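You operate a simulated robot arm through the tools that you are given. There is no shell and no other tool.

Carry out the task below with a simulated robot arm. There is one attempt and no reset: what you move stays moved.

## Task
Set the controls near the top of the trial table. At the end: the yellow toggle is switched on; the black thumb screw is turned to loose; the beam key is switched up; the focus knob is turned to spot; whatever was shut is shut again. Leave all else as you found it, and nothing knocked over.

Only the result counts: the job must be done as asked and must still hold three seconds after the hand-in. Knocking over, shifting, dropping, spilling or breaking anything else fails it.

## Robot
A 6-joint arm with a two-finger parallel gripper, fixed in place. Base frame: the origin is at the foot of the arm, x ahead of it, y to its left, z up; the work surface is at about z = 0. Units: m, degrees, N and s.
With the tool pointing down near the work surface it reaches from about 0.24 to 0.58 m from the base axis. Its first joint turns from -166.0 to 166.0 degrees. Payload 1.5 kg.
The TCP is the grasp point between the finger pads, 0.03 m short of the fingertips. In the tool frame z runs along the fingers and y along their closing line. Largest opening 0.08 m; finger width 0.017, thickness 0.012; the body of the gripper, 0.04 by 0.082 m, starts 0.08 m behind the TCP.
Orientation is told as [roll, pitch, yaw] about the base's x, y, z axes, in that order, counted from this pose: with the fingers straight down and closing along the base's y, the tool's x points along the base's -x, its y along +y and its z along -z.

## Interface
- The arm moves only by the tool play_rows. Its argument "plan" is a list of rows, each a list of 3 entries, a list of its own where there are three numbers: the shift along the base's x, y, z in m, then the turn, a rotation vector about the base's x, y, z in degrees, then the closure, from 0 (fully open) to 1 (shut). In form: [[[x, y, z], [wx, wy, wz], grip], ...]. A call has 1 to 20 rows; each row is the pose to reach, as a shift and turn from the pose commanded when the call began. Rows are played at 5 a second. More than 0.05 m and 8.6 degrees between two rows, or a gripper value outside its range, and nothing of the call is played. Where a pose cannot be reached the arm comes as near as it can. A force on the tool above 40 N (or 10 N above the force at the start of the call, whichever is more), or a blocked arm, ends the call early, and 0.2 s more pass. Each finger travels about 0.072 m/s and halts on what it meets, pressing with about 40 N; the grip force reading is that of the motor and also rises with nothing between the fingers. The clock runs only during rows and for 0.2 s after the last one: add rows that repeat a pose to give the fingers time. The reply holds the time, the measured pose of the TCP, the force on the tool along the base axes, the opening and the grip force, in the units named above and with some noise, with the torque about the TCP (base axes, N m) and any sound that the robot's microphone picked up.
- Cameras (640 x 400 px; columns grow to the right, rows downward): "scene" is fixed at [0.2206, -0.4993, 0.7944]; the picture's right is [1.00, 0.08, 0.00], its down [0.04, -0.51, -0.86] and it looks along [-0.07, 0.86, -0.51] (base axes); focal length 327 px, centre (320, 200). "wrist" rides on the gripper at [0.072, -0.007, -0.122] in the tool frame; the picture's right is [0.09, 1.00, 0.00], its down [-0.84, 0.08, -0.54] and it looks along [-0.54, 0.05, 0.84] (tool axes); focal length 238 px, centre (320, 200). There is no depth. A picture from a camera that has moved, and an enlarged one, comes with that camera's place and axes in the base frame and with its lens.
- get_image(camera): a new picture of that camera. It takes no simulated time.
- zoom(camera, box): a new picture of the part [left, top, right, bottom] of that camera's present view, enlarged. It takes no simulated time.
- hand_in(): hands the job in; it is judged then, once.

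Nothing tells you positions but the pictures and the camera data. Unless the task says otherwise, let go and move clear before handing in.

The tools are called after "Call:" by a JSON object that holds its "op" and its "data". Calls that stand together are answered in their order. play_rows: Moves the arm, as the interface text tells. Its arguments: {"type":"object","properties":{"plan":{"type":"array"}},"required":["plan"]} The other tools are called the same way: get_image (camera) takes a picture; zoom (camera, box) takes an enlarged picture of a part of a camera's view; hand_in () hands the job in.

At the start:

```text
time_s: 0.0
position: [0.0331, 0.2878, 0.36]
tcp_rot: [0.0, -0.1, -0.1]
contact_force: [0.1, 0.6, 0.1]
moment: [0.04, -0.02, -0.04]
width: 0.0802
grasp_force: 0.0
```

scene: 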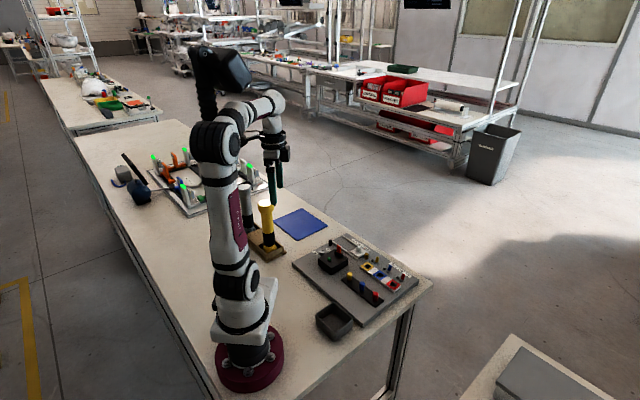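
wrist: 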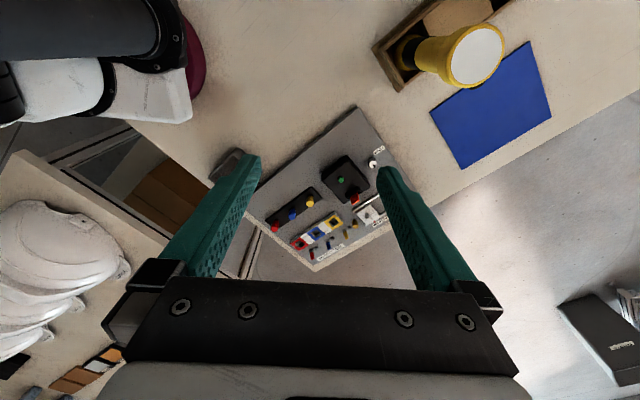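

I see a table with a control panel board to the right in the scene image, several toggles, keys and knobs. I'll zoom in on it from both cameras before moving.

Call:
{"op": "zoom", "data": {"camera": "scene", "box": [280, 220, 440, 350]}}

Call:
{"op": "zoom", "data": {"camera": "wrist", "box": [210, 90, 430, 280]}}

Call:
{"op": "zoom", "data": {"camera": "scene", "box": [90, 120, 350, 290]}}

```text
3.08 times, centred on (360, 285) of scene
camera zoom: at [0.2206, -0.4993, 0.7944], right [1.0, 0.08, 0.0], down [0.04, -0.51, -0.86], along [-0.07, 0.86, -0.51], focal length 1007 px, centre (197, -62)
```

zoom: 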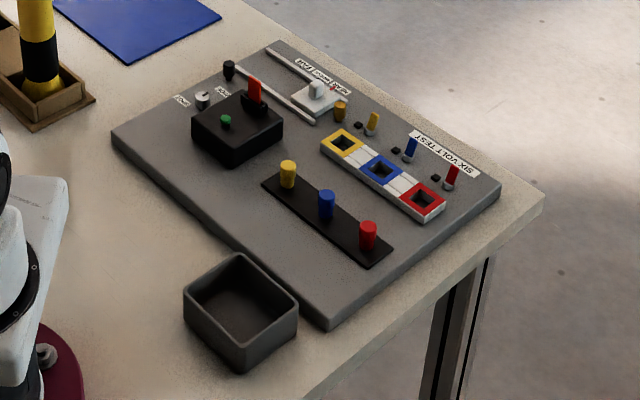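

```text
2.11 times, centred on (320, 185) of wrist
camera zoom: at [-0.0376, 0.2808, 0.4819], right [-0.09, 1.0, 0.0], down [0.84, 0.08, 0.54], along [0.54, 0.05, -0.84], focal length 502 px, centre (320, 232)
```

zoom: 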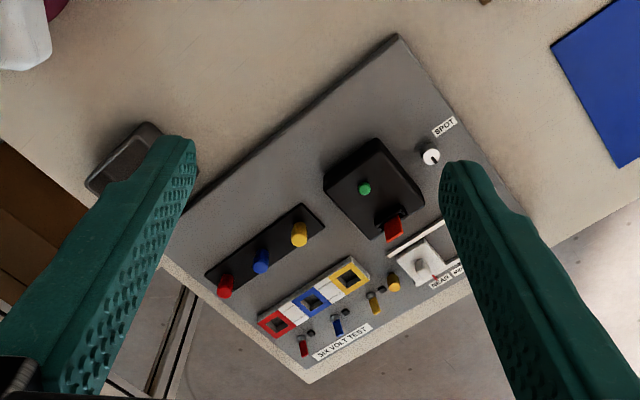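

```text
2.35 times, centred on (220, 205) of scene
camera zoom: at [0.2206, -0.4993, 0.7944], right [1.0, 0.08, 0.0], down [0.04, -0.51, -0.86], along [-0.07, 0.86, -0.51], focal length 770 px, centre (555, 188)
```

zoom: 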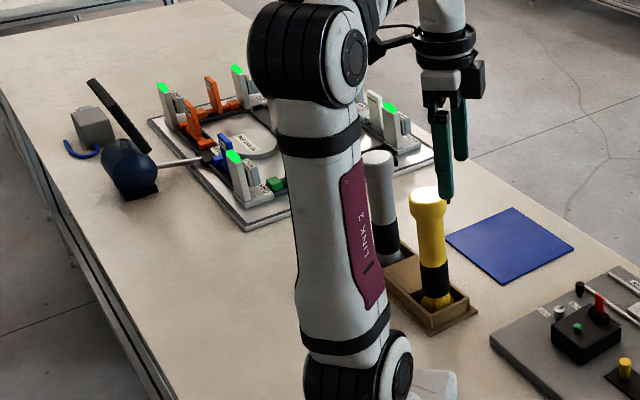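

The control board lies at about x 0.05–0.48, y 0.13–0.55, turned roughly 45°. I'll move the wrist camera over it with a yaw that makes the labels upright, staying high.

Call:
{"op": "play_rows", "data": {"plan": [[[0.016, -0.008, 0], [0, 0, 5.75], 0], [[0.032, -0.017, 0], [0, 0, 11.5], 0], [[0.048, -0.025, 0], [0, 0, 17.25], 0], [[0.064, -0.034, 0], [0, 0, 23], 0], [[0.08, -0.042, -0.01], [0, 0, 28.75], 0], [[0.095, -0.051, -0.02], [0, 0, 34.5], 0], [[0.111, -0.06, -0.03], [0, 0, 40.25], 0], [[0.127, -0.068, -0.04], [0, 0, 46], 0], [[0.127, -0.068, -0.04], [0, 0, 46], 0]]}}

Call:
{"op": "get_image", "data": {"camera": "wrist"}}

```text
time_s: 2.0
position: [0.1603, 0.2217, 0.3196]
tcp_rot: [0.0, 0.0, 46.1]
contact_force: [0.2, -0.8, 0.0]
moment: [-0.02, 0.02, 0.0]
width: 0.0803
grasp_force: 0.1
```

```text
taken
camera wrist: at [0.1158, 0.1637, 0.4427], right [-0.78, 0.62, 0.0], down [0.53, 0.66, 0.54], along [0.34, 0.42, -0.84], focal length 238 px, centre (320, 200)
```

wrist: 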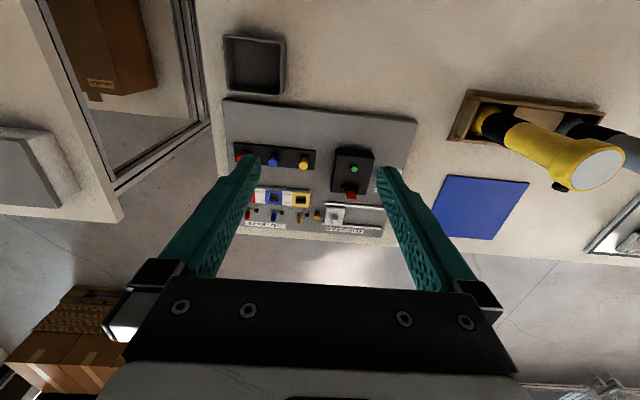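

The board is upright in the wrist view now. I'll zoom in on its parts.

Call:
{"op": "zoom", "data": {"camera": "wrist", "box": [220, 130, 320, 240]}}

Call:
{"op": "zoom", "data": {"camera": "wrist", "box": [310, 130, 410, 240]}}

Call:
{"op": "zoom", "data": {"camera": "scene", "box": [320, 235, 370, 275]}}

Call:
{"op": "zoom", "data": {"camera": "scene", "box": [355, 245, 415, 295]}}

```text
3.64 times, centred on (270, 185) of wrist
camera zoom: at [0.1158, 0.1637, 0.4427], right [-0.78, 0.62, 0.0], down [0.53, 0.66, 0.54], along [0.34, 0.42, -0.84], focal length 867 px, centre (502, 254)
```

zoom: 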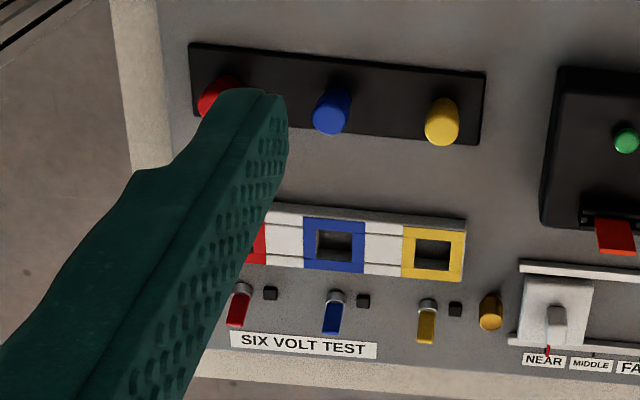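

```text
3.64 times, centred on (360, 185) of wrist
camera zoom: at [0.1158, 0.1637, 0.4427], right [-0.78, 0.62, 0.0], down [0.53, 0.66, 0.54], along [0.34, 0.42, -0.84], focal length 867 px, centre (174, 254)
```

zoom: 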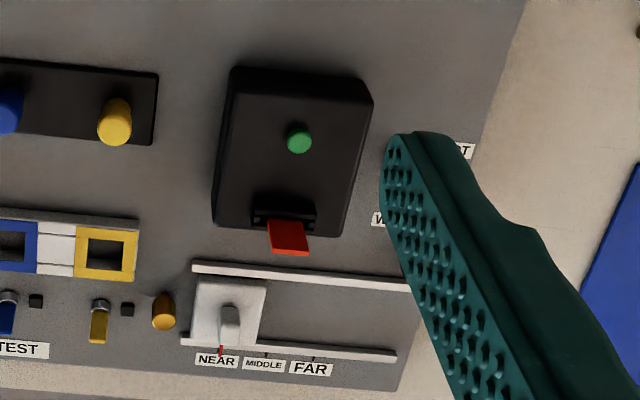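

```text
10.00 times, centred on (345, 255) of scene
camera zoom: at [0.2206, -0.4993, 0.7944], right [1.0, 0.08, 0.0], down [0.04, -0.51, -0.86], along [-0.07, 0.86, -0.51], focal length 3274 px, centre (70, -350)
```

zoom: 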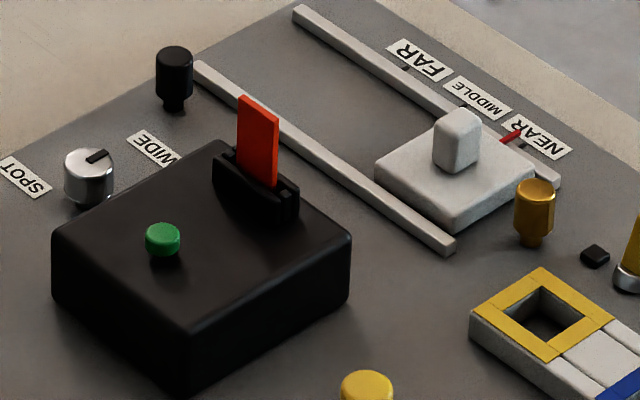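

```text
8.00 times, centred on (385, 270) of scene
camera zoom: at [0.2206, -0.4993, 0.7944], right [1.0, 0.08, 0.0], down [0.04, -0.51, -0.86], along [-0.07, 0.86, -0.51], focal length 2619 px, centre (-200, -360)
```

zoom: 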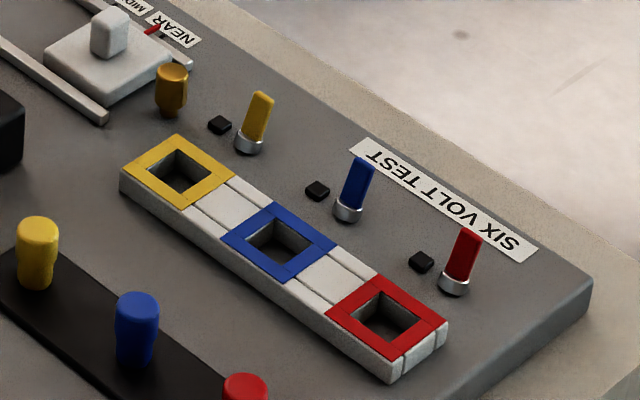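

I can see: a focus knob (silver, SPOT/WIDE labels), a black thumb screw beside the FAR end of the slide, a brass one at the NEAR end, three toggles, and a black box with a green button and a red lever. Next I bring the wrist camera closer to the knob / screw corner.

Call:
{"op": "play_rows", "data": {"plan": [[[-0.007, 0.019, -0.015], [0, 0, 0], 0], [[-0.014, 0.038, -0.03], [0, 0, 0], 0], [[-0.021, 0.057, -0.045], [0, 0, 0], 0], [[-0.028, 0.076, -0.065], [0, 0, 0], 0], [[-0.035, 0.095, -0.085], [0, 0, 0], 0], [[-0.042, 0.114, -0.11], [0, 0, 0], 0], [[-0.049, 0.133, -0.13], [0, 0, 0], 0], [[-0.055, 0.152, -0.15], [0, 0, 0], 0], [[-0.055, 0.152, -0.15], [0, 0, 0], 0]]}}

Call:
{"op": "get_image", "data": {"camera": "wrist"}}

```text
time_s: 4.0
position: [0.1062, 0.3705, 0.1694]
tcp_rot: [0.0, 0.0, 46.0]
contact_force: [0.3, 0.4, -0.4]
moment: [-0.01, 0.04, -0.04]
width: 0.0798
grasp_force: 0.0
```

```text
taken
camera wrist: at [0.0613, 0.3145, 0.2912], right [-0.78, 0.63, 0.0], down [0.53, 0.66, 0.54], along [0.34, 0.42, -0.84], focal length 238 px, centre (320, 200)
```

wrist: 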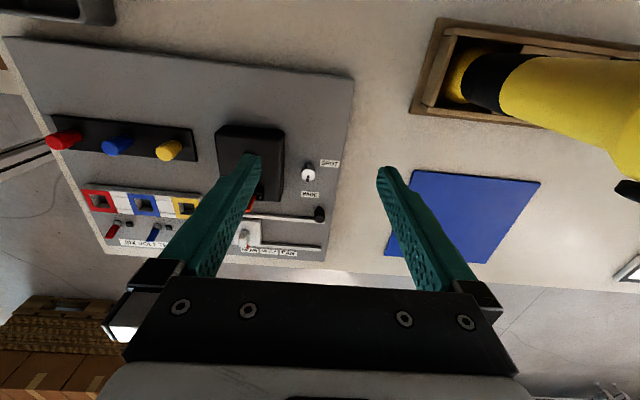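

Call:
{"op": "zoom", "data": {"camera": "wrist", "box": [250, 140, 350, 260]}}

Call:
{"op": "zoom", "data": {"camera": "scene", "box": [320, 240, 345, 260]}}

Call:
{"op": "zoom", "data": {"camera": "wrist", "box": [60, 150, 200, 260]}}

```text
3.33 times, centred on (300, 200) of wrist
camera zoom: at [0.0613, 0.3145, 0.2912], right [-0.78, 0.63, 0.0], down [0.53, 0.66, 0.54], along [0.34, 0.42, -0.84], focal length 794 px, centre (387, 200)
```

zoom: 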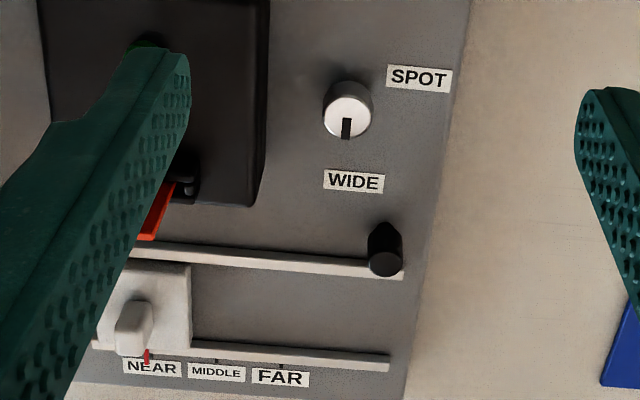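

```text
16.00 times, centred on (332, 250) of scene
camera zoom: at [0.2206, -0.4993, 0.7944], right [1.0, 0.08, 0.0], down [0.04, -0.51, -0.86], along [-0.07, 0.86, -0.51], focal length 5238 px, centre (120, -600)
```

zoom: 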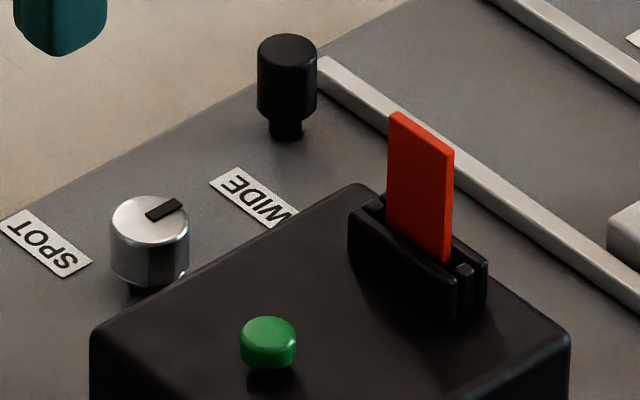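

```text
3.64 times, centred on (130, 205) of wrist
camera zoom: at [0.0613, 0.3145, 0.2912], right [-0.78, 0.63, 0.0], down [0.53, 0.66, 0.54], along [0.34, 0.42, -0.84], focal length 867 px, centre (1011, 182)
```

zoom: 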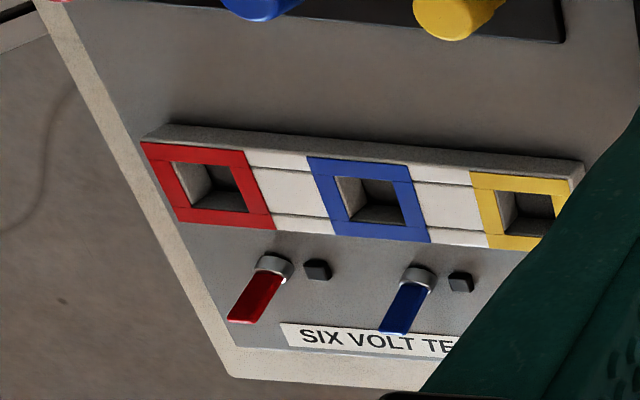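

The focus knob now points to WIDE; SPOT lies counter-clockwise of it. Next I look closely at the black box with the green button and red lever.

Call:
{"op": "play_rows", "data": {"plan": [[[0.012, -0.012, 0], [0, 0, 0], 0], [[0.024, -0.024, 0], [0, 0, 0], 0], [[0.036, -0.036, 0], [0, 0, 0], 0], [[0.046, -0.05, -0.005], [0, 0, 0], 0], [[0.052, -0.055, -0.01], [0, 0, 0], 0], [[0.052, -0.055, -0.01], [0, 0, 0], 0]]}}

Call:
{"op": "get_image", "data": {"camera": "wrist"}}

Call:
{"op": "zoom", "data": {"camera": "wrist", "box": [260, 130, 380, 250]}}

```text
time_s: 5.4
position: [0.1573, 0.3163, 0.1584]
tcp_rot: [0.0, 0.0, 45.9]
contact_force: [0.1, 0.6, -0.5]
moment: [-0.01, -0.02, -0.01]
width: 0.0801
grasp_force: 0.0
```

```text
taken
camera wrist: at [0.1127, 0.2594, 0.2818], right [-0.78, 0.63, 0.0], down [0.53, 0.66, 0.54], along [0.34, 0.42, -0.84], focal length 238 px, centre (320, 200)
```

wrist: 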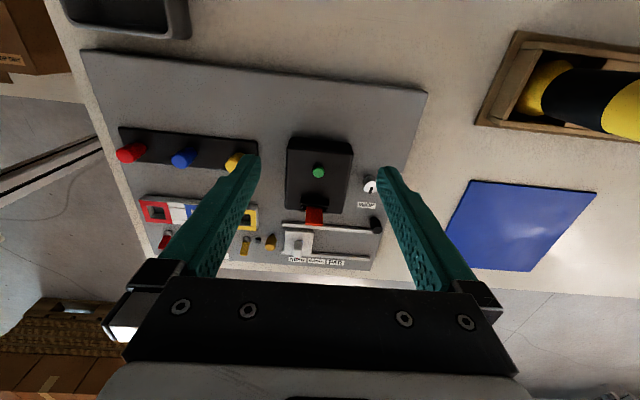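

```text
3.33 times, centred on (320, 190) of wrist
camera zoom: at [0.1127, 0.2594, 0.2818], right [-0.78, 0.63, 0.0], down [0.53, 0.66, 0.54], along [0.34, 0.42, -0.84], focal length 794 px, centre (320, 233)
```

zoom: 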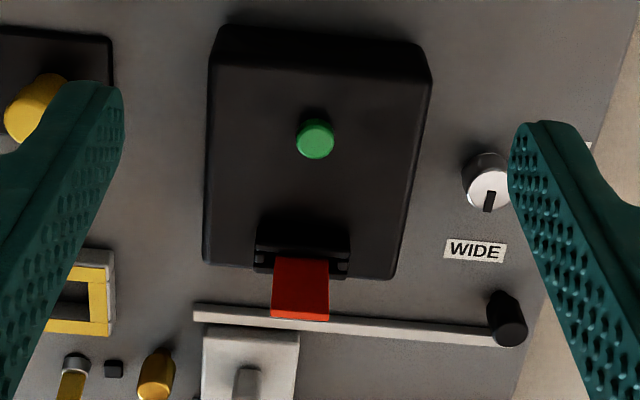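

The red lever seems to stand upright in a black bracket on the box. I'll zoom much tighter on it and the other controls.

Call:
{"op": "zoom", "data": {"camera": "wrist", "box": [290, 180, 350, 230]}}

Call:
{"op": "zoom", "data": {"camera": "scene", "box": [334, 242, 352, 258]}}

Call:
{"op": "zoom", "data": {"camera": "scene", "box": [365, 250, 400, 275]}}

Call:
{"op": "zoom", "data": {"camera": "scene", "box": [110, 140, 270, 240]}}

```text
8.00 times, centred on (320, 205) of wrist
camera zoom: at [0.1127, 0.2594, 0.2818], right [-0.78, 0.63, 0.0], down [0.53, 0.66, 0.54], along [0.34, 0.42, -0.84], focal length 1907 px, centre (320, 160)
```

zoom: 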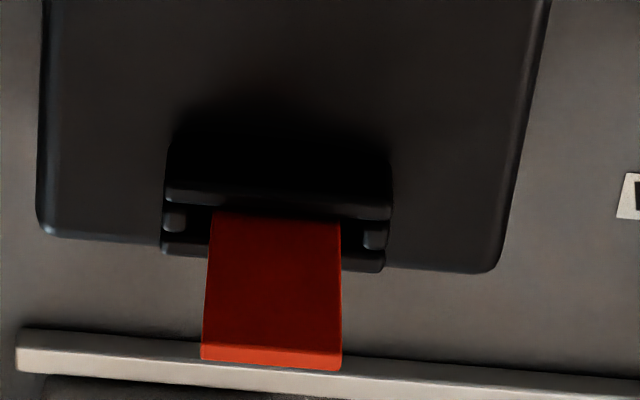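

```text
16.00 times, centred on (343, 250) of scene
camera zoom: at [0.2206, -0.4993, 0.7944], right [1.0, 0.08, 0.0], down [0.04, -0.51, -0.86], along [-0.07, 0.86, -0.51], focal length 5238 px, centre (-48, -600)
```

zoom: 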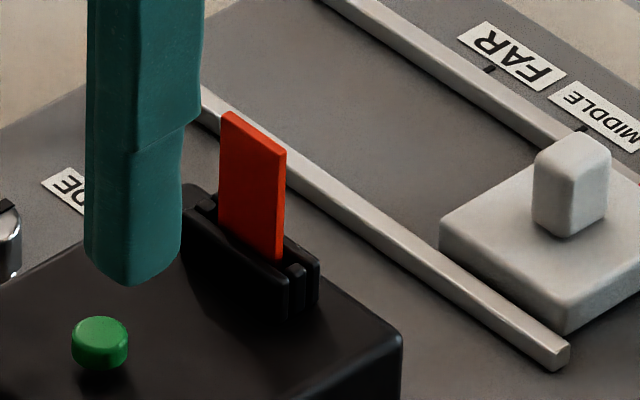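

```text
16.00 times, centred on (382, 262) of scene
camera zoom: at [0.2206, -0.4993, 0.7944], right [1.0, 0.08, 0.0], down [0.04, -0.51, -0.86], along [-0.07, 0.86, -0.51], focal length 5238 px, centre (-680, -800)
```

zoom: 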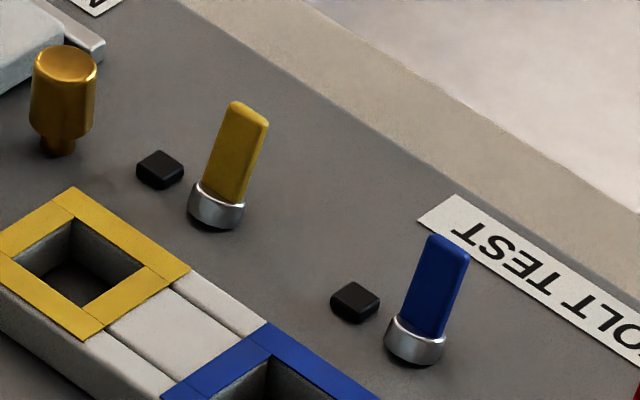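

```text
4.00 times, centred on (190, 190) of scene
camera zoom: at [0.2206, -0.4993, 0.7944], right [1.0, 0.08, 0.0], down [0.04, -0.51, -0.86], along [-0.07, 0.86, -0.51], focal length 1310 px, centre (840, 240)
```

zoom: 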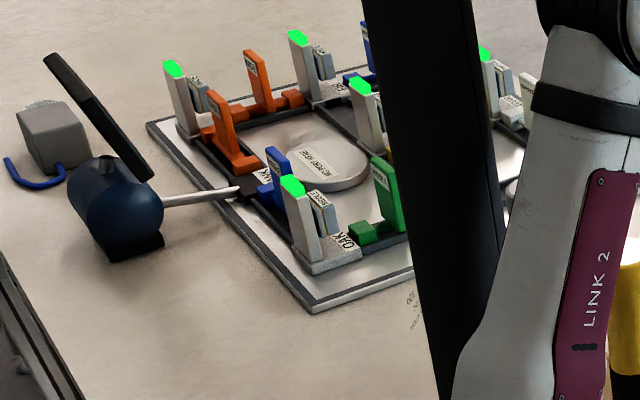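

I want to see the lever and toggles from another side, so I'll yaw the tool 90° and look along the board's long direction.

Call:
{"op": "play_rows", "data": {"plan": [[[0.008, 0.002, 0.01], [0, 0, 7.5], 0], [[0.017, 0.004, 0.02], [0, 0, 15], 0], [[0.026, 0.006, 0.02], [0, 0, 22.5], 0], [[0.035, 0.008, 0.02], [0, 0, 30], 0], [[0.044, 0.01, 0.02], [0, 0, 37.5], 0], [[0.053, 0.012, 0.02], [0, 0, 45], 0], [[0.062, 0.014, 0.02], [0, 0, 52.5], 0], [[0.071, 0.016, 0.02], [0, 0, 60], 0], [[0.08, 0.018, 0.02], [0, 0, 67.5], 0], [[0.089, 0.02, 0.02], [0, 0, 75], 0], [[0.098, 0.022, 0.02], [0, 0, 82.5], 0], [[0.106, 0.024, 0.02], [0, 0, 90], 0], [[0.106, 0.024, 0.02], [0, 0, 90], 0]]}}

Call:
{"op": "get_image", "data": {"camera": "wrist"}}

Call:
{"op": "zoom", "data": {"camera": "wrist", "box": [250, 120, 390, 240]}}

```text
time_s: 8.2
position: [0.2648, 0.3417, 0.1796]
tcp_rot: [0.1, 0.0, 136.1]
contact_force: [-0.2, -0.4, 0.8]
moment: [-0.02, 0.0, -0.01]
width: 0.0799
grasp_force: 0.1
```

```text
taken
camera wrist: at [0.3216, 0.2956, 0.3021], right [-0.62, -0.78, 0.0], down [-0.66, 0.52, 0.54], along [-0.42, 0.34, -0.84], focal length 238 px, centre (320, 200)
```

wrist: 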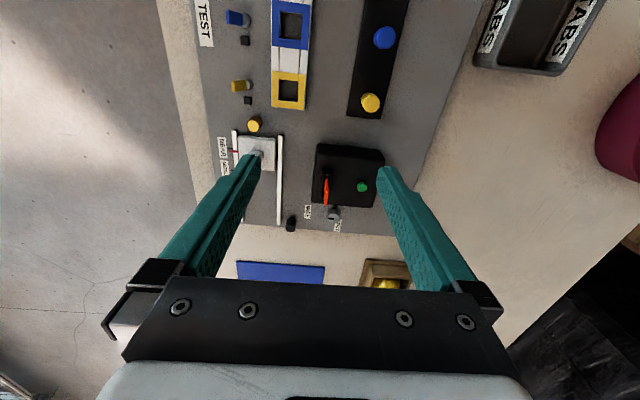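

```text
3.33 times, centred on (320, 180) of wrist
camera zoom: at [0.3216, 0.2956, 0.3021], right [-0.62, -0.78, 0.0], down [-0.66, 0.52, 0.54], along [-0.42, 0.34, -0.84], focal length 794 px, centre (320, 267)
```

zoom: 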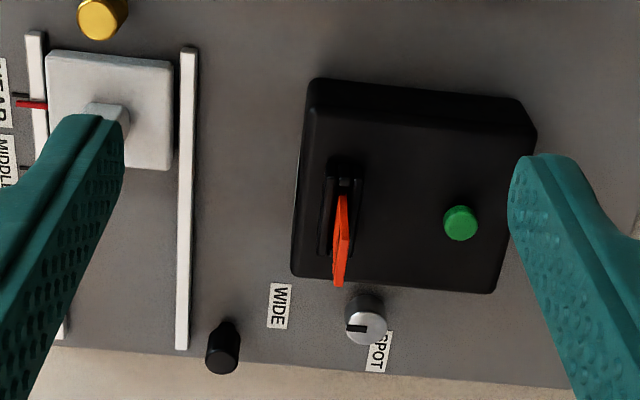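

The green button and red lever sit on the black box; the lever looks upright. I'll tilt the camera lower for a side-on look at the lever, the box and the toggles.

Call:
{"op": "play_rows", "data": {"plan": [[[0.015, -0.01, 0], [3.7, 4.7, 0], 0], [[0.03, -0.02, 0], [7.4, 9.4, 0], 0], [[0.045, -0.03, 0], [11.2, 14.0, 0], 0], [[0.06, -0.04, 0], [14.9, 18.7, 0], 0], [[0.067, -0.042, -0.01], [18.6, 23.4, 0], 0], [[0.067, -0.042, -0.02], [18.6, 23.4, 0], 0], [[0.067, -0.042, -0.02], [18.6, 23.4, 0], 0]]}}

Call:
{"op": "get_image", "data": {"camera": "wrist"}}

Call:
{"op": "zoom", "data": {"camera": "wrist", "box": [260, 130, 380, 230]}}

```text
time_s: 9.8
position: [0.331, 0.2992, 0.1596]
tcp_rot: [3.1, -29.9, 135.2]
contact_force: [0.8, -0.6, 1.3]
moment: [0.03, -0.03, -0.02]
width: 0.0801
grasp_force: 0.0
```

```text
taken
camera wrist: at [0.4287, 0.2215, 0.2296], right [-0.62, -0.78, 0.0], down [-0.36, 0.29, 0.89], along [-0.69, 0.56, -0.46], focal length 238 px, centre (320, 200)
```

wrist: 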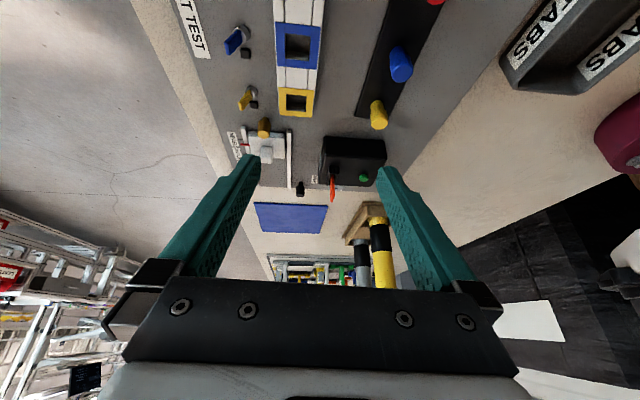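

```text
4.00 times, centred on (320, 180) of wrist
camera zoom: at [0.4287, 0.2215, 0.2296], right [-0.62, -0.78, 0.0], down [-0.36, 0.29, 0.89], along [-0.69, 0.56, -0.46], focal length 953 px, centre (320, 280)
```

zoom: 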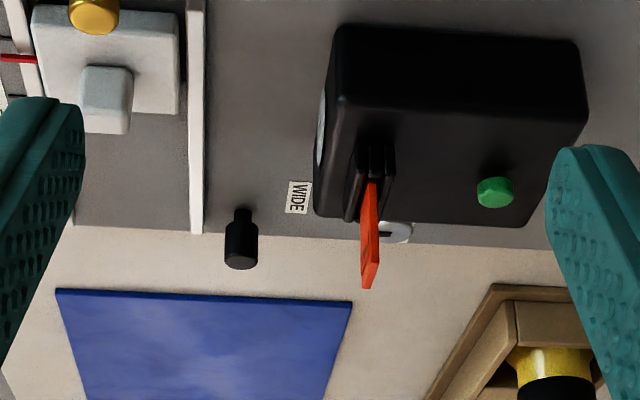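

There's a pale disc on the box's outer side (a lamp lens), so the red lever is likely the beam key. Zooming tight on lever tilt.

Call:
{"op": "zoom", "data": {"camera": "wrist", "box": [318, 150, 350, 206]}}

Call:
{"op": "zoom", "data": {"camera": "wrist", "box": [220, 20, 290, 160]}}

Call:
{"op": "zoom", "data": {"camera": "wrist", "box": [285, 170, 315, 200]}}

```text
7.14 times, centred on (334, 178) of wrist
camera zoom: at [0.4287, 0.2215, 0.2296], right [-0.62, -0.78, 0.0], down [-0.36, 0.29, 0.89], along [-0.69, 0.56, -0.46], focal length 1702 px, centre (220, 357)
```

zoom: 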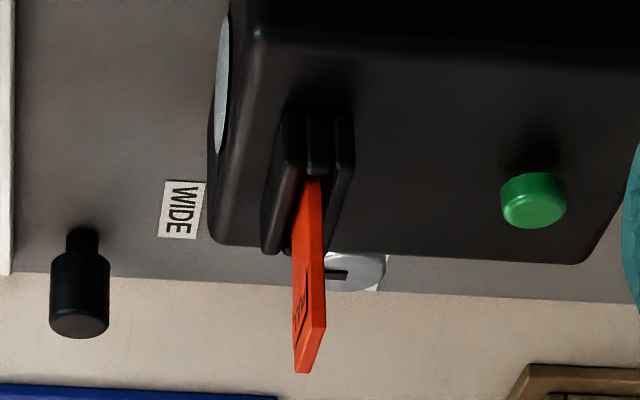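

```text
2.86 times, centred on (255, 90) of wrist
camera zoom: at [0.4287, 0.2215, 0.2296], right [-0.62, -0.78, 0.0], down [-0.36, 0.29, 0.89], along [-0.69, 0.56, -0.46], focal length 681 px, centre (506, 514)
```

zoom: 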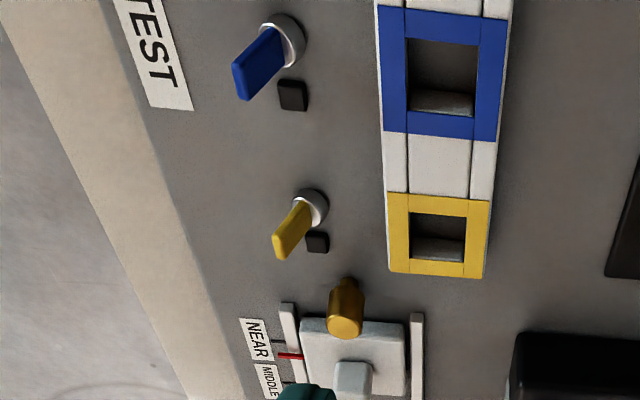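

```text
13.33 times, centred on (300, 185) of wrist
camera zoom: at [0.4287, 0.2215, 0.2296], right [-0.62, -0.78, 0.0], down [-0.36, 0.29, 0.89], along [-0.69, 0.56, -0.46], focal length 3178 px, centre (587, 400)
```

zoom: 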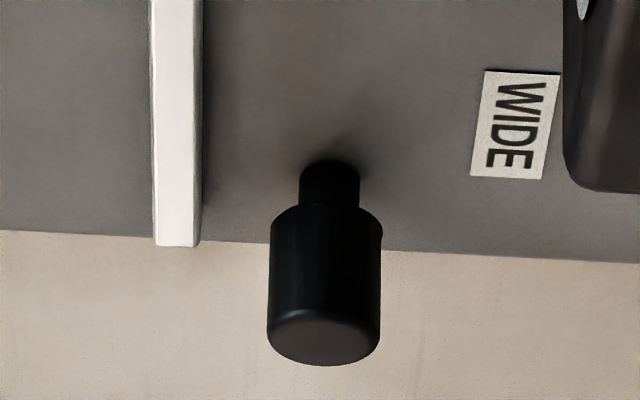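

There appears to be lettering on the lever's outer face. I'll level the tool again and swing round to view it from the far side.

Call:
{"op": "play_rows", "data": {"plan": [[[0, 0, 0.01], [-3.7, -4.7, 0], 0], [[0, 0, 0.02], [-7.4, -9.4, 0], 0], [[0, 0.01, 0.03], [-11.2, -14.0, 0], 0], [[0, 0.02, 0.035], [-14.9, -18.7, 0], 0], [[0, 0.03, 0.04], [-18.6, -23.4, 0], 0], [[0, 0.03, 0.04], [-18.6, -23.4, 0], 0]]}}

Call:
{"op": "play_rows", "data": {"plan": [[[-0.005, 0.008, 0], [0, 0, 7.7], 0], [[-0.01, 0.016, 0], [0, 0, 15.4], 0], [[-0.015, 0.024, 0], [0, 0, 23.1], 0], [[-0.02, 0.033, 0], [0, 0, 30.8], 0], [[-0.027, 0.042, 0], [0, 0, 38.5], 0], [[-0.034, 0.052, 0], [0, 0, 46.2], 0], [[-0.041, 0.063, 0], [0, 0, 54], 0], [[-0.041, 0.063, 0], [0, 0, 54], 0]]}}

Call:
{"op": "get_image", "data": {"camera": "wrist"}}

```text
time_s: 11.2
position: [0.3314, 0.329, 0.1987]
tcp_rot: [0.0, 0.2, 136.0]
contact_force: [-0.8, -0.5, 0.0]
moment: [-0.04, -0.01, 0.01]
width: 0.0799
grasp_force: 0.1
```

```text
time_s: 13.0
position: [0.2914, 0.3927, 0.1993]
tcp_rot: [0.0, 0.0, -170.0]
contact_force: [0.5, -0.6, 0.5]
moment: [0.0, -0.03, 0.0]
width: 0.0798
grasp_force: 0.0
```

```text
taken
camera wrist: at [0.3599, 0.4105, 0.3215], right [0.27, -0.96, 0.0], down [-0.81, -0.22, 0.54], along [-0.52, -0.14, -0.84], focal length 238 px, centre (320, 200)
```

wrist: 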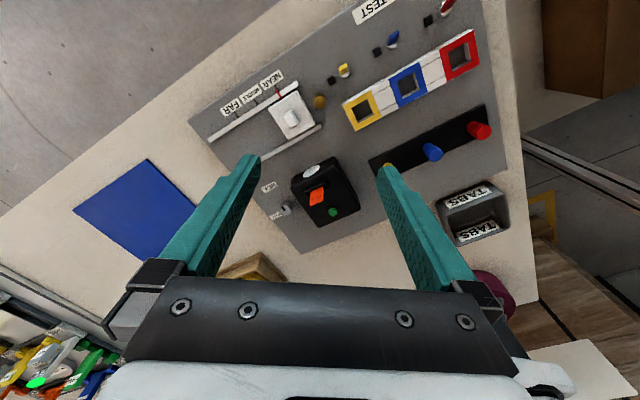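

Call:
{"op": "zoom", "data": {"camera": "wrist", "box": [280, 150, 370, 230]}}

Call:
{"op": "zoom", "data": {"camera": "wrist", "box": [230, 60, 370, 150]}}

Call:
{"op": "zoom", "data": {"camera": "wrist", "box": [430, 180, 520, 250]}}

```text
5.00 times, centred on (325, 190) of wrist
camera zoom: at [0.3599, 0.4105, 0.3215], right [0.27, -0.96, 0.0], down [-0.81, -0.22, 0.54], along [-0.52, -0.14, -0.84], focal length 1192 px, centre (295, 250)
```

zoom: 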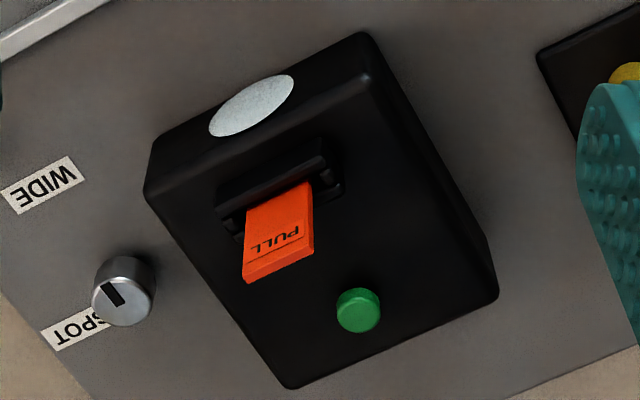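

```text
4.44 times, centred on (300, 105) of wrist
camera zoom: at [0.3599, 0.4105, 0.3215], right [0.27, -0.96, 0.0], down [-0.81, -0.22, 0.54], along [-0.52, -0.14, -0.84], focal length 1059 px, centre (409, 622)
```

zoom: 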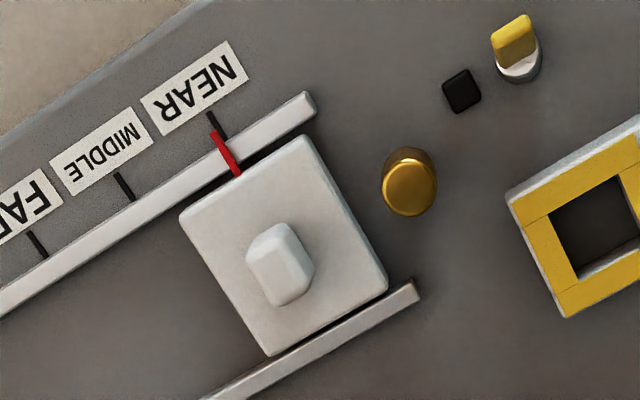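

```text
5.71 times, centred on (475, 215) of wrist
camera zoom: at [0.3599, 0.4105, 0.3215], right [0.27, -0.96, 0.0], down [-0.81, -0.22, 0.54], along [-0.52, -0.14, -0.84], focal length 1362 px, centre (-566, 114)
```

zoom: 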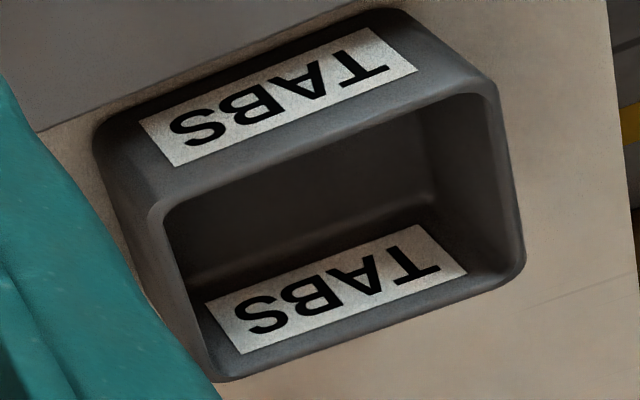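

The red piece is a removable "PULL" tab in a slot (with a "TABS" tray), so it is probably not the beam key. I'll search the rest of the reachable scene for something that could be the beam key, including the torches and around the base.

Call:
{"op": "zoom", "data": {"camera": "scene", "box": [230, 180, 340, 270]}}

Call:
{"op": "zoom", "data": {"camera": "scene", "box": [280, 290, 440, 400]}}

Call:
{"op": "zoom", "data": {"camera": "scene", "box": [90, 140, 280, 260]}}

Call:
{"op": "zoom", "data": {"camera": "scene", "box": [440, 320, 640, 400]}}

Call:
{"op": "zoom", "data": {"camera": "scene", "box": [280, 225, 430, 325]}}

```text
4.44 times, centred on (285, 225) of scene
camera zoom: at [0.2206, -0.4993, 0.7944], right [1.0, 0.08, 0.0], down [0.04, -0.51, -0.86], along [-0.07, 0.86, -0.51], focal length 1455 px, centre (476, 89)
```

zoom: 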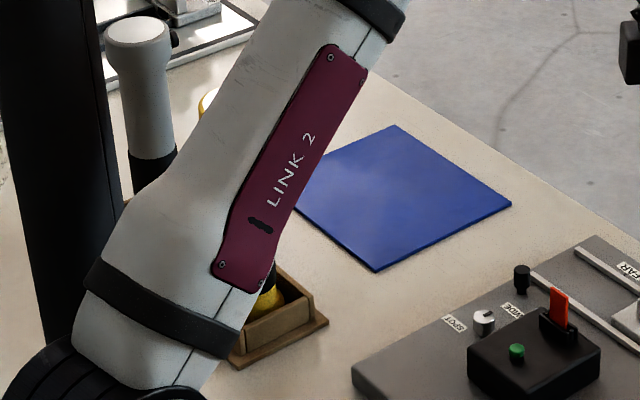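

```text
3.64 times, centred on (360, 345) of scene
camera zoom: at [0.2206, -0.4993, 0.7944], right [1.0, 0.08, 0.0], down [0.04, -0.51, -0.86], along [-0.07, 0.86, -0.51], focal length 1190 px, centre (174, -327)
```

zoom: 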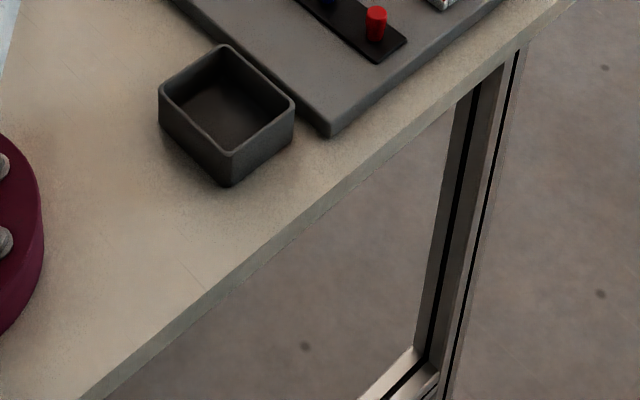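

```text
3.33 times, centred on (185, 200) of scene
camera zoom: at [0.2206, -0.4993, 0.7944], right [1.0, 0.08, 0.0], down [0.04, -0.51, -0.86], along [-0.07, 0.86, -0.51], focal length 1091 px, centre (770, 200)
```

zoom: 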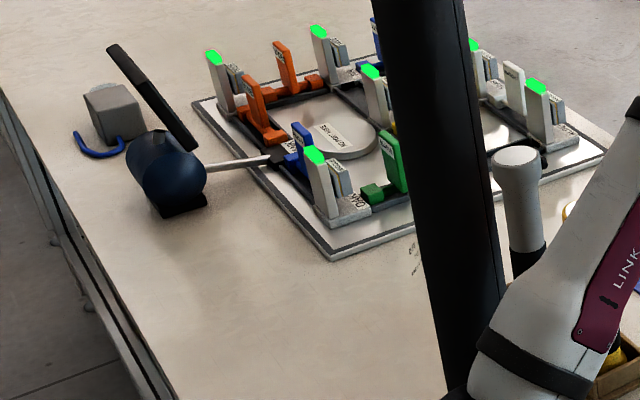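

```text
3.20 times, centred on (540, 360) of scene
camera zoom: at [0.2206, -0.4993, 0.7944], right [1.0, 0.08, 0.0], down [0.04, -0.51, -0.86], along [-0.07, 0.86, -0.51], focal length 1048 px, centre (-384, -312)
```

zoom: 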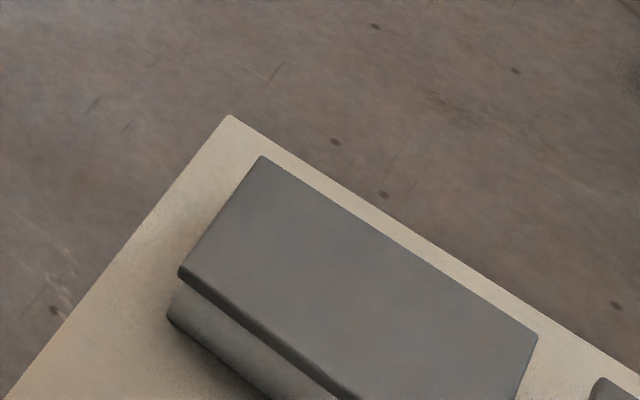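

```text
4.00 times, centred on (355, 275) of scene
camera zoom: at [0.2206, -0.4993, 0.7944], right [1.0, 0.08, 0.0], down [0.04, -0.51, -0.86], along [-0.07, 0.86, -0.51], focal length 1310 px, centre (180, -100)
```

zoom: 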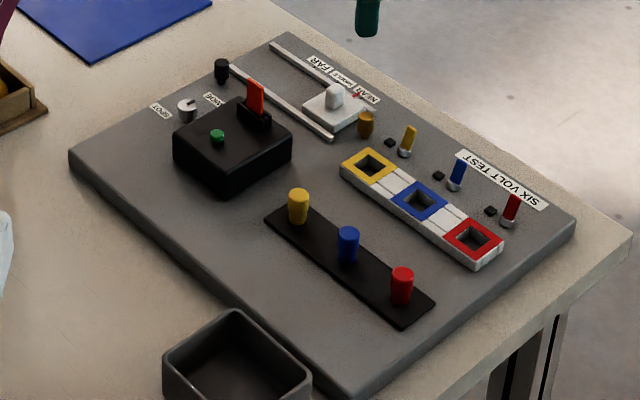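

I still need to find the beam key. I'll zoom tighter on the lamp box's outer side and the other small parts from here.

Call:
{"op": "zoom", "data": {"camera": "wrist", "box": [285, 155, 330, 195]}}

Call:
{"op": "zoom", "data": {"camera": "wrist", "box": [300, 180, 350, 225]}}

Call:
{"op": "zoom", "data": {"camera": "wrist", "box": [320, 50, 420, 110]}}

Call:
{"op": "zoom", "data": {"camera": "wrist", "box": [250, 170, 300, 225]}}

```text
10.00 times, centred on (308, 175) of wrist
camera zoom: at [0.3599, 0.4105, 0.3215], right [0.27, -0.96, 0.0], down [-0.81, -0.22, 0.54], along [-0.52, -0.14, -0.84], focal length 2384 px, centre (445, 450)
```

zoom: 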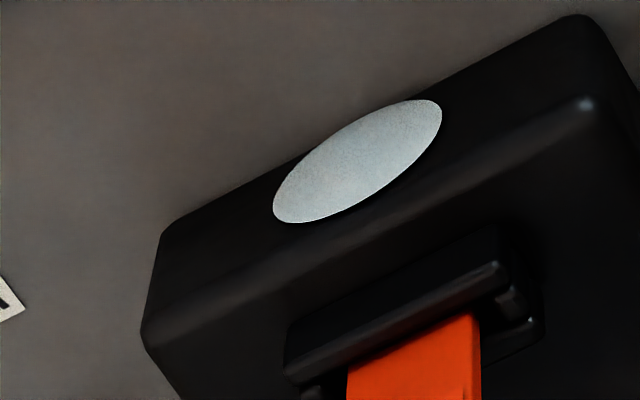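

```text
8.89 times, centred on (325, 202) of wrist
camera zoom: at [0.3599, 0.4105, 0.3215], right [0.27, -0.96, 0.0], down [-0.81, -0.22, 0.54], along [-0.52, -0.14, -0.84], focal length 2119 px, centre (276, 178)
```

zoom: 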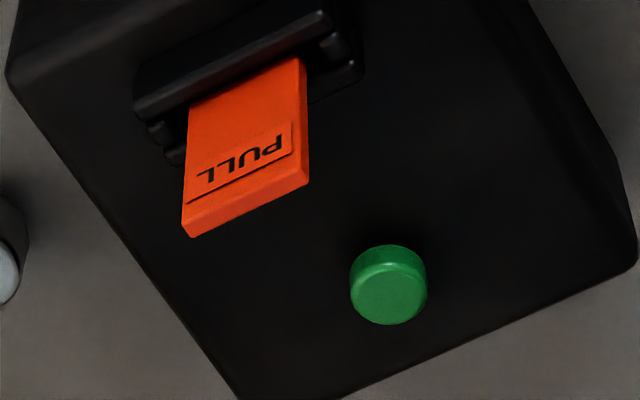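

```text
6.40 times, centred on (370, 80) of wrist
camera zoom: at [0.3599, 0.4105, 0.3215], right [0.27, -0.96, 0.0], down [-0.81, -0.22, 0.54], along [-0.52, -0.14, -0.84], focal length 1525 px, centre (0, 968)
```

zoom: 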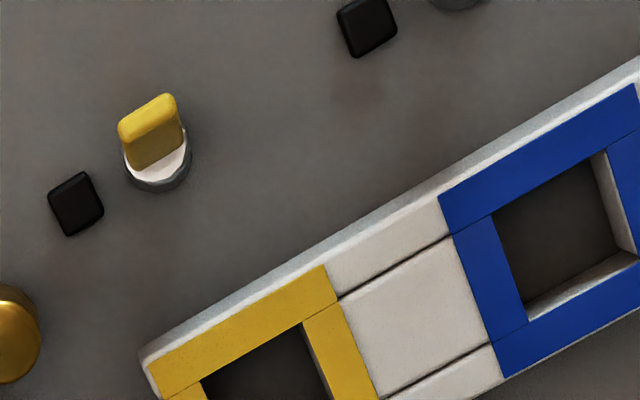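

```text
7.27 times, centred on (275, 198) of wrist
camera zoom: at [0.3599, 0.4105, 0.3215], right [0.27, -0.96, 0.0], down [-0.81, -0.22, 0.54], along [-0.52, -0.14, -0.84], focal length 1734 px, centre (647, 218)
```

zoom: 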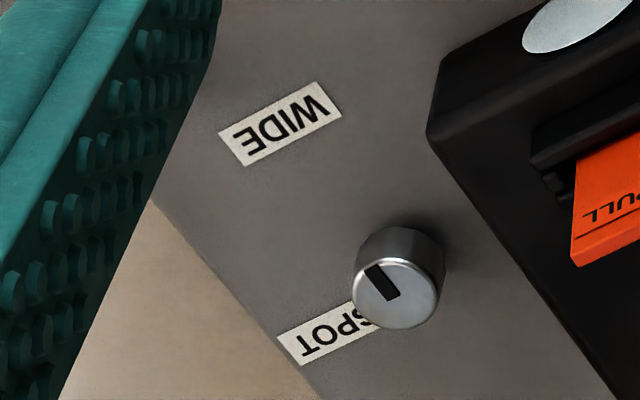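

No obvious key on the box from here. I'll check the torches in the wooden holder for switches, from a safe distance.

Call:
{"op": "play_rows", "data": {"plan": [[[-0.02, -0.004, 0.02], [0, 0, -6.75], 0], [[-0.04, -0.008, 0.04], [0, 0, -13.5], 0], [[-0.065, -0.013, 0.06], [0, 0, -20.25], 0], [[-0.09, -0.018, 0.06], [0, 0, -27], 0], [[-0.115, -0.023, 0.06], [0, 0, -33.75], 0], [[-0.14, -0.028, 0.06], [0, 0, -40.5], 0], [[-0.165, -0.033, 0.06], [0, 0, -47.25], 0], [[-0.19, -0.036, 0.06], [0, 0, -54], 0], [[-0.19, -0.036, 0.06], [0, 0, -54], 0]]}}

Call:
{"op": "play_rows", "data": {"plan": [[[0, 0, 0], [3.7, 4.7, 0], 0], [[0, 0, 0], [7.4, 9.4, 0], 0], [[0, 0, 0], [11.2, 14.0, 0], 0], [[0, 0, 0], [14.9, 18.7, 0], 0], [[0, 0, 0], [18.6, 23.4, 0], 0], [[0, 0, 0], [18.6, 23.4, 0], 0]]}}

Call:
{"op": "get_image", "data": {"camera": "wrist"}}

```text
time_s: 15.0
position: [0.0999, 0.3559, 0.2594]
tcp_rot: [0.0, 0.1, 136.0]
contact_force: [0.4, -0.3, 0.4]
moment: [-0.01, 0.03, 0.01]
width: 0.0799
grasp_force: 0.1
```

```text
time_s: 16.4
position: [0.1, 0.3568, 0.2582]
tcp_rot: [3.2, -29.8, 135.2]
contact_force: [0.1, -0.5, 0.4]
moment: [0.01, 0.0, -0.02]
width: 0.08
grasp_force: 0.0
```

```text
taken
camera wrist: at [0.1969, 0.279, 0.3291], right [-0.62, -0.78, 0.0], down [-0.36, 0.29, 0.89], along [-0.69, 0.56, -0.46], focal length 238 px, centre (320, 200)
```

wrist: 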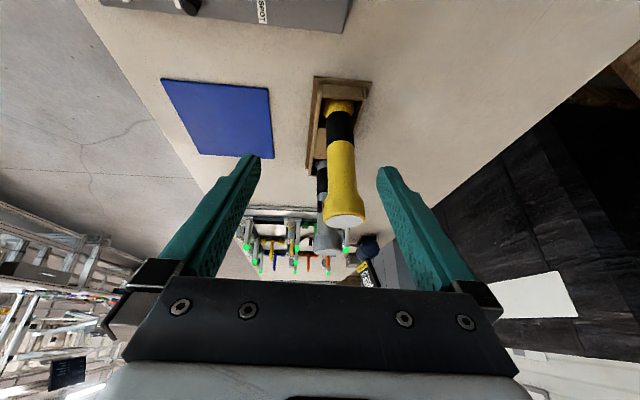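

Call:
{"op": "zoom", "data": {"camera": "wrist", "box": [280, 70, 400, 270]}}

Call:
{"op": "zoom", "data": {"camera": "wrist", "box": [230, 200, 400, 300]}}

Call:
{"op": "zoom", "data": {"camera": "scene", "box": [300, 230, 430, 330]}}

```text
2.00 times, centred on (340, 170) of wrist
camera zoom: at [0.1969, 0.279, 0.3291], right [-0.62, -0.78, 0.0], down [-0.36, 0.29, 0.89], along [-0.69, 0.56, -0.46], focal length 477 px, centre (280, 260)
```

zoom: 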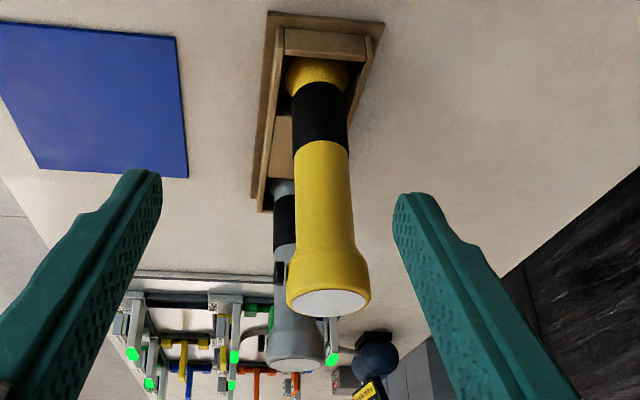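

```text
3.76 times, centred on (315, 250) of wrist
camera zoom: at [0.1969, 0.279, 0.3291], right [-0.62, -0.78, 0.0], down [-0.36, 0.29, 0.89], along [-0.69, 0.56, -0.46], focal length 897 px, centre (339, 12)
```

zoom: 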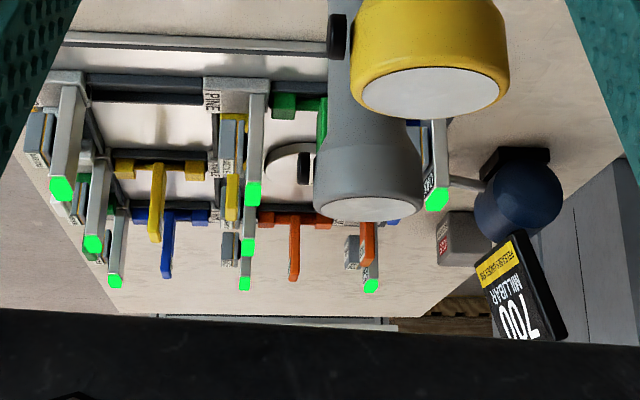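

```text
4.00 times, centred on (365, 280) of scene
camera zoom: at [0.2206, -0.4993, 0.7944], right [1.0, 0.08, 0.0], down [0.04, -0.51, -0.86], along [-0.07, 0.86, -0.51], focal length 1310 px, centre (140, -120)
```

zoom: 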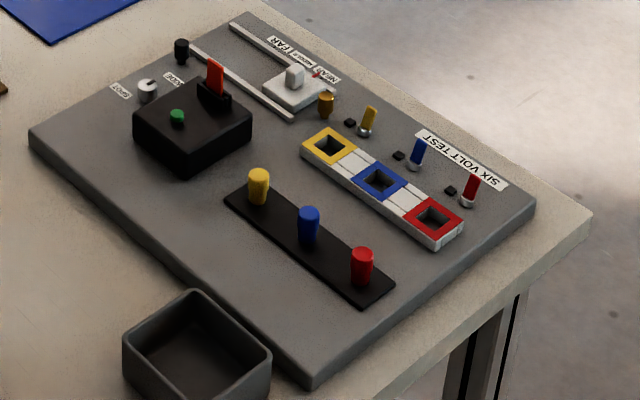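

The torches stand alone with small side buttons; the far board is out of reach. I'll inspect the green button and toggle lamps at highest zoom.

Call:
{"op": "zoom", "data": {"camera": "scene", "box": [330, 250, 342, 258]}}

Call:
{"op": "zoom", "data": {"camera": "scene", "box": [322, 243, 336, 253]}}

Call:
{"op": "zoom", "data": {"camera": "scene", "box": [340, 240, 354, 256]}}

Call:
{"op": "zoom", "data": {"camera": "scene", "box": [352, 232, 372, 258]}}

```text
16.00 times, centred on (336, 254) of scene
camera zoom: at [0.2206, -0.4993, 0.7944], right [1.0, 0.08, 0.0], down [0.04, -0.51, -0.86], along [-0.07, 0.86, -0.51], focal length 5238 px, centre (64, -664)
```

zoom: 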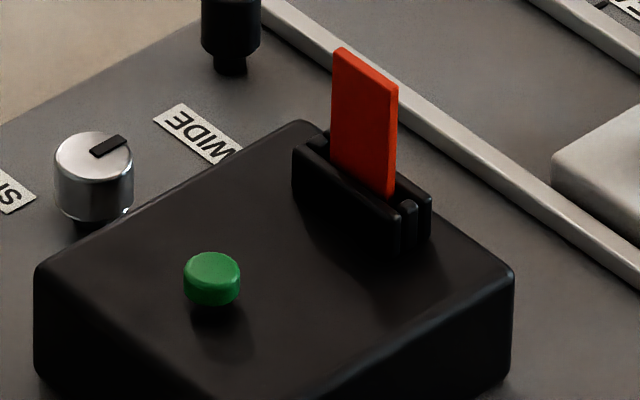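

```text
16.00 times, centred on (329, 248) of scene
camera zoom: at [0.2206, -0.4993, 0.7944], right [1.0, 0.08, 0.0], down [0.04, -0.51, -0.86], along [-0.07, 0.86, -0.51], focal length 5238 px, centre (176, -568)
```

zoom: 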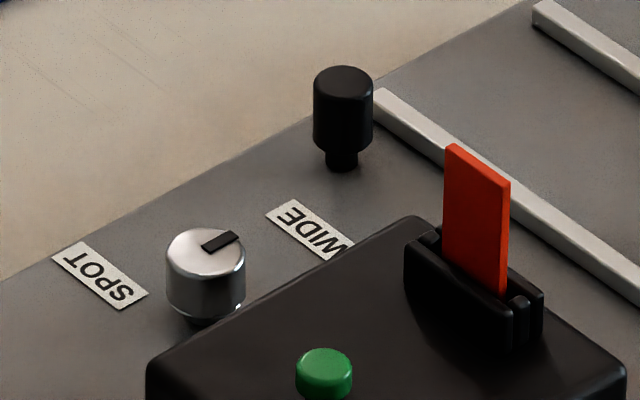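

```text
16.00 times, centred on (347, 248) of scene
camera zoom: at [0.2206, -0.4993, 0.7944], right [1.0, 0.08, 0.0], down [0.04, -0.51, -0.86], along [-0.07, 0.86, -0.51], focal length 5238 px, centre (-112, -568)
```

zoom: 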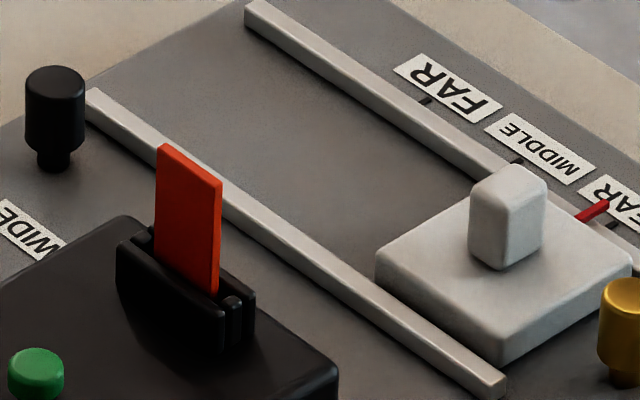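

```text
15.38 times, centred on (362, 245) of scene
camera zoom: at [0.2206, -0.4993, 0.7944], right [1.0, 0.08, 0.0], down [0.04, -0.51, -0.86], along [-0.07, 0.86, -0.51], focal length 5036 px, centre (-326, -492)
```

zoom: 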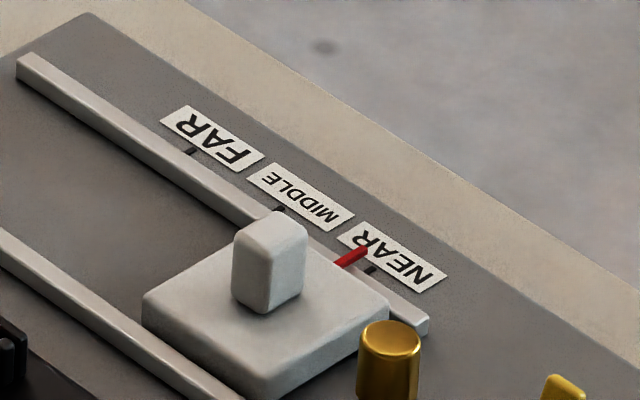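

I'll swing to a lower view of the lamp box from the base side to check the green button's stem and look for any lid seam.

Call:
{"op": "play_rows", "data": {"plan": [[[0, 0, 0], [-3.7, -4.7, 0], 0], [[0, 0, 0], [-7.4, -9.4, 0], 0], [[0, 0, 0], [-11.2, -14.0, 0], 0], [[0, 0, 0], [-14.9, -18.7, 0], 0], [[0, 0, 0], [-18.6, -23.4, 0], 0], [[0, 0, 0], [-18.6, -23.4, 0], 0]]}}

Call:
{"op": "play_rows", "data": {"plan": [[[0, 0, 0], [0, 0, -7.73], 0], [[0, 0, 0], [0, 0, -15.46], 0], [[0, 0, 0], [0, 0, -23.2], 0], [[0, 0, 0], [0, 0, -30.9], 0], [[0, 0, 0], [0, 0, -38.65], 0], [[0, 0, 0], [0, 0, -46.4], 0], [[0, 0, 0], [0, 0, -54.1], 0], [[0, 0, 0], [0, 0, -61.8], 0], [[0, 0, 0], [0, 0, -69.6], 0], [[0, 0, -0.01], [0, 0, -77.3], 0], [[0, 0, -0.02], [0, 0, -85], 0], [[0, 0, -0.04], [0, 0, -92.8], 0], [[0, 0, -0.06], [0, 0, -100.5], 0], [[0, -0.005, -0.08], [0, 0, -108.2], 0], [[0, -0.01, -0.1], [0, 0, -116], 0], [[0, -0.015, -0.12], [0, 0, -116], 0], [[0, -0.015, -0.12], [0, 0, -116], 0]]}}

Call:
{"op": "get_image", "data": {"camera": "wrist"}}

```text
time_s: 17.8
position: [0.1001, 0.3559, 0.2592]
tcp_rot: [0.1, 0.2, 136.1]
contact_force: [0.2, 0.4, 0.0]
moment: [0.02, 0.0, 0.02]
width: 0.0802
grasp_force: 0.1
```

```text
time_s: 21.4
position: [0.0989, 0.3419, 0.1389]
tcp_rot: [0.0, 0.0, 20.0]
contact_force: [0.1, 0.6, 0.0]
moment: [0.01, 0.0, 0.0]
width: 0.0802
grasp_force: 0.0
```

```text
taken
camera wrist: at [0.0346, 0.3098, 0.2609], right [-0.43, 0.9, 0.0], down [0.76, 0.36, 0.54], along [0.49, 0.23, -0.84], focal length 238 px, centre (320, 200)
```

wrist: 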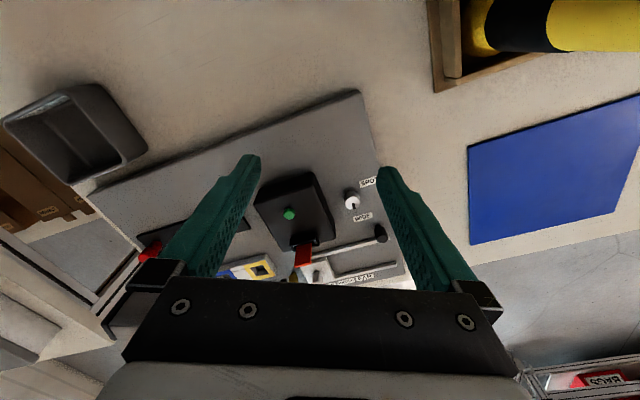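

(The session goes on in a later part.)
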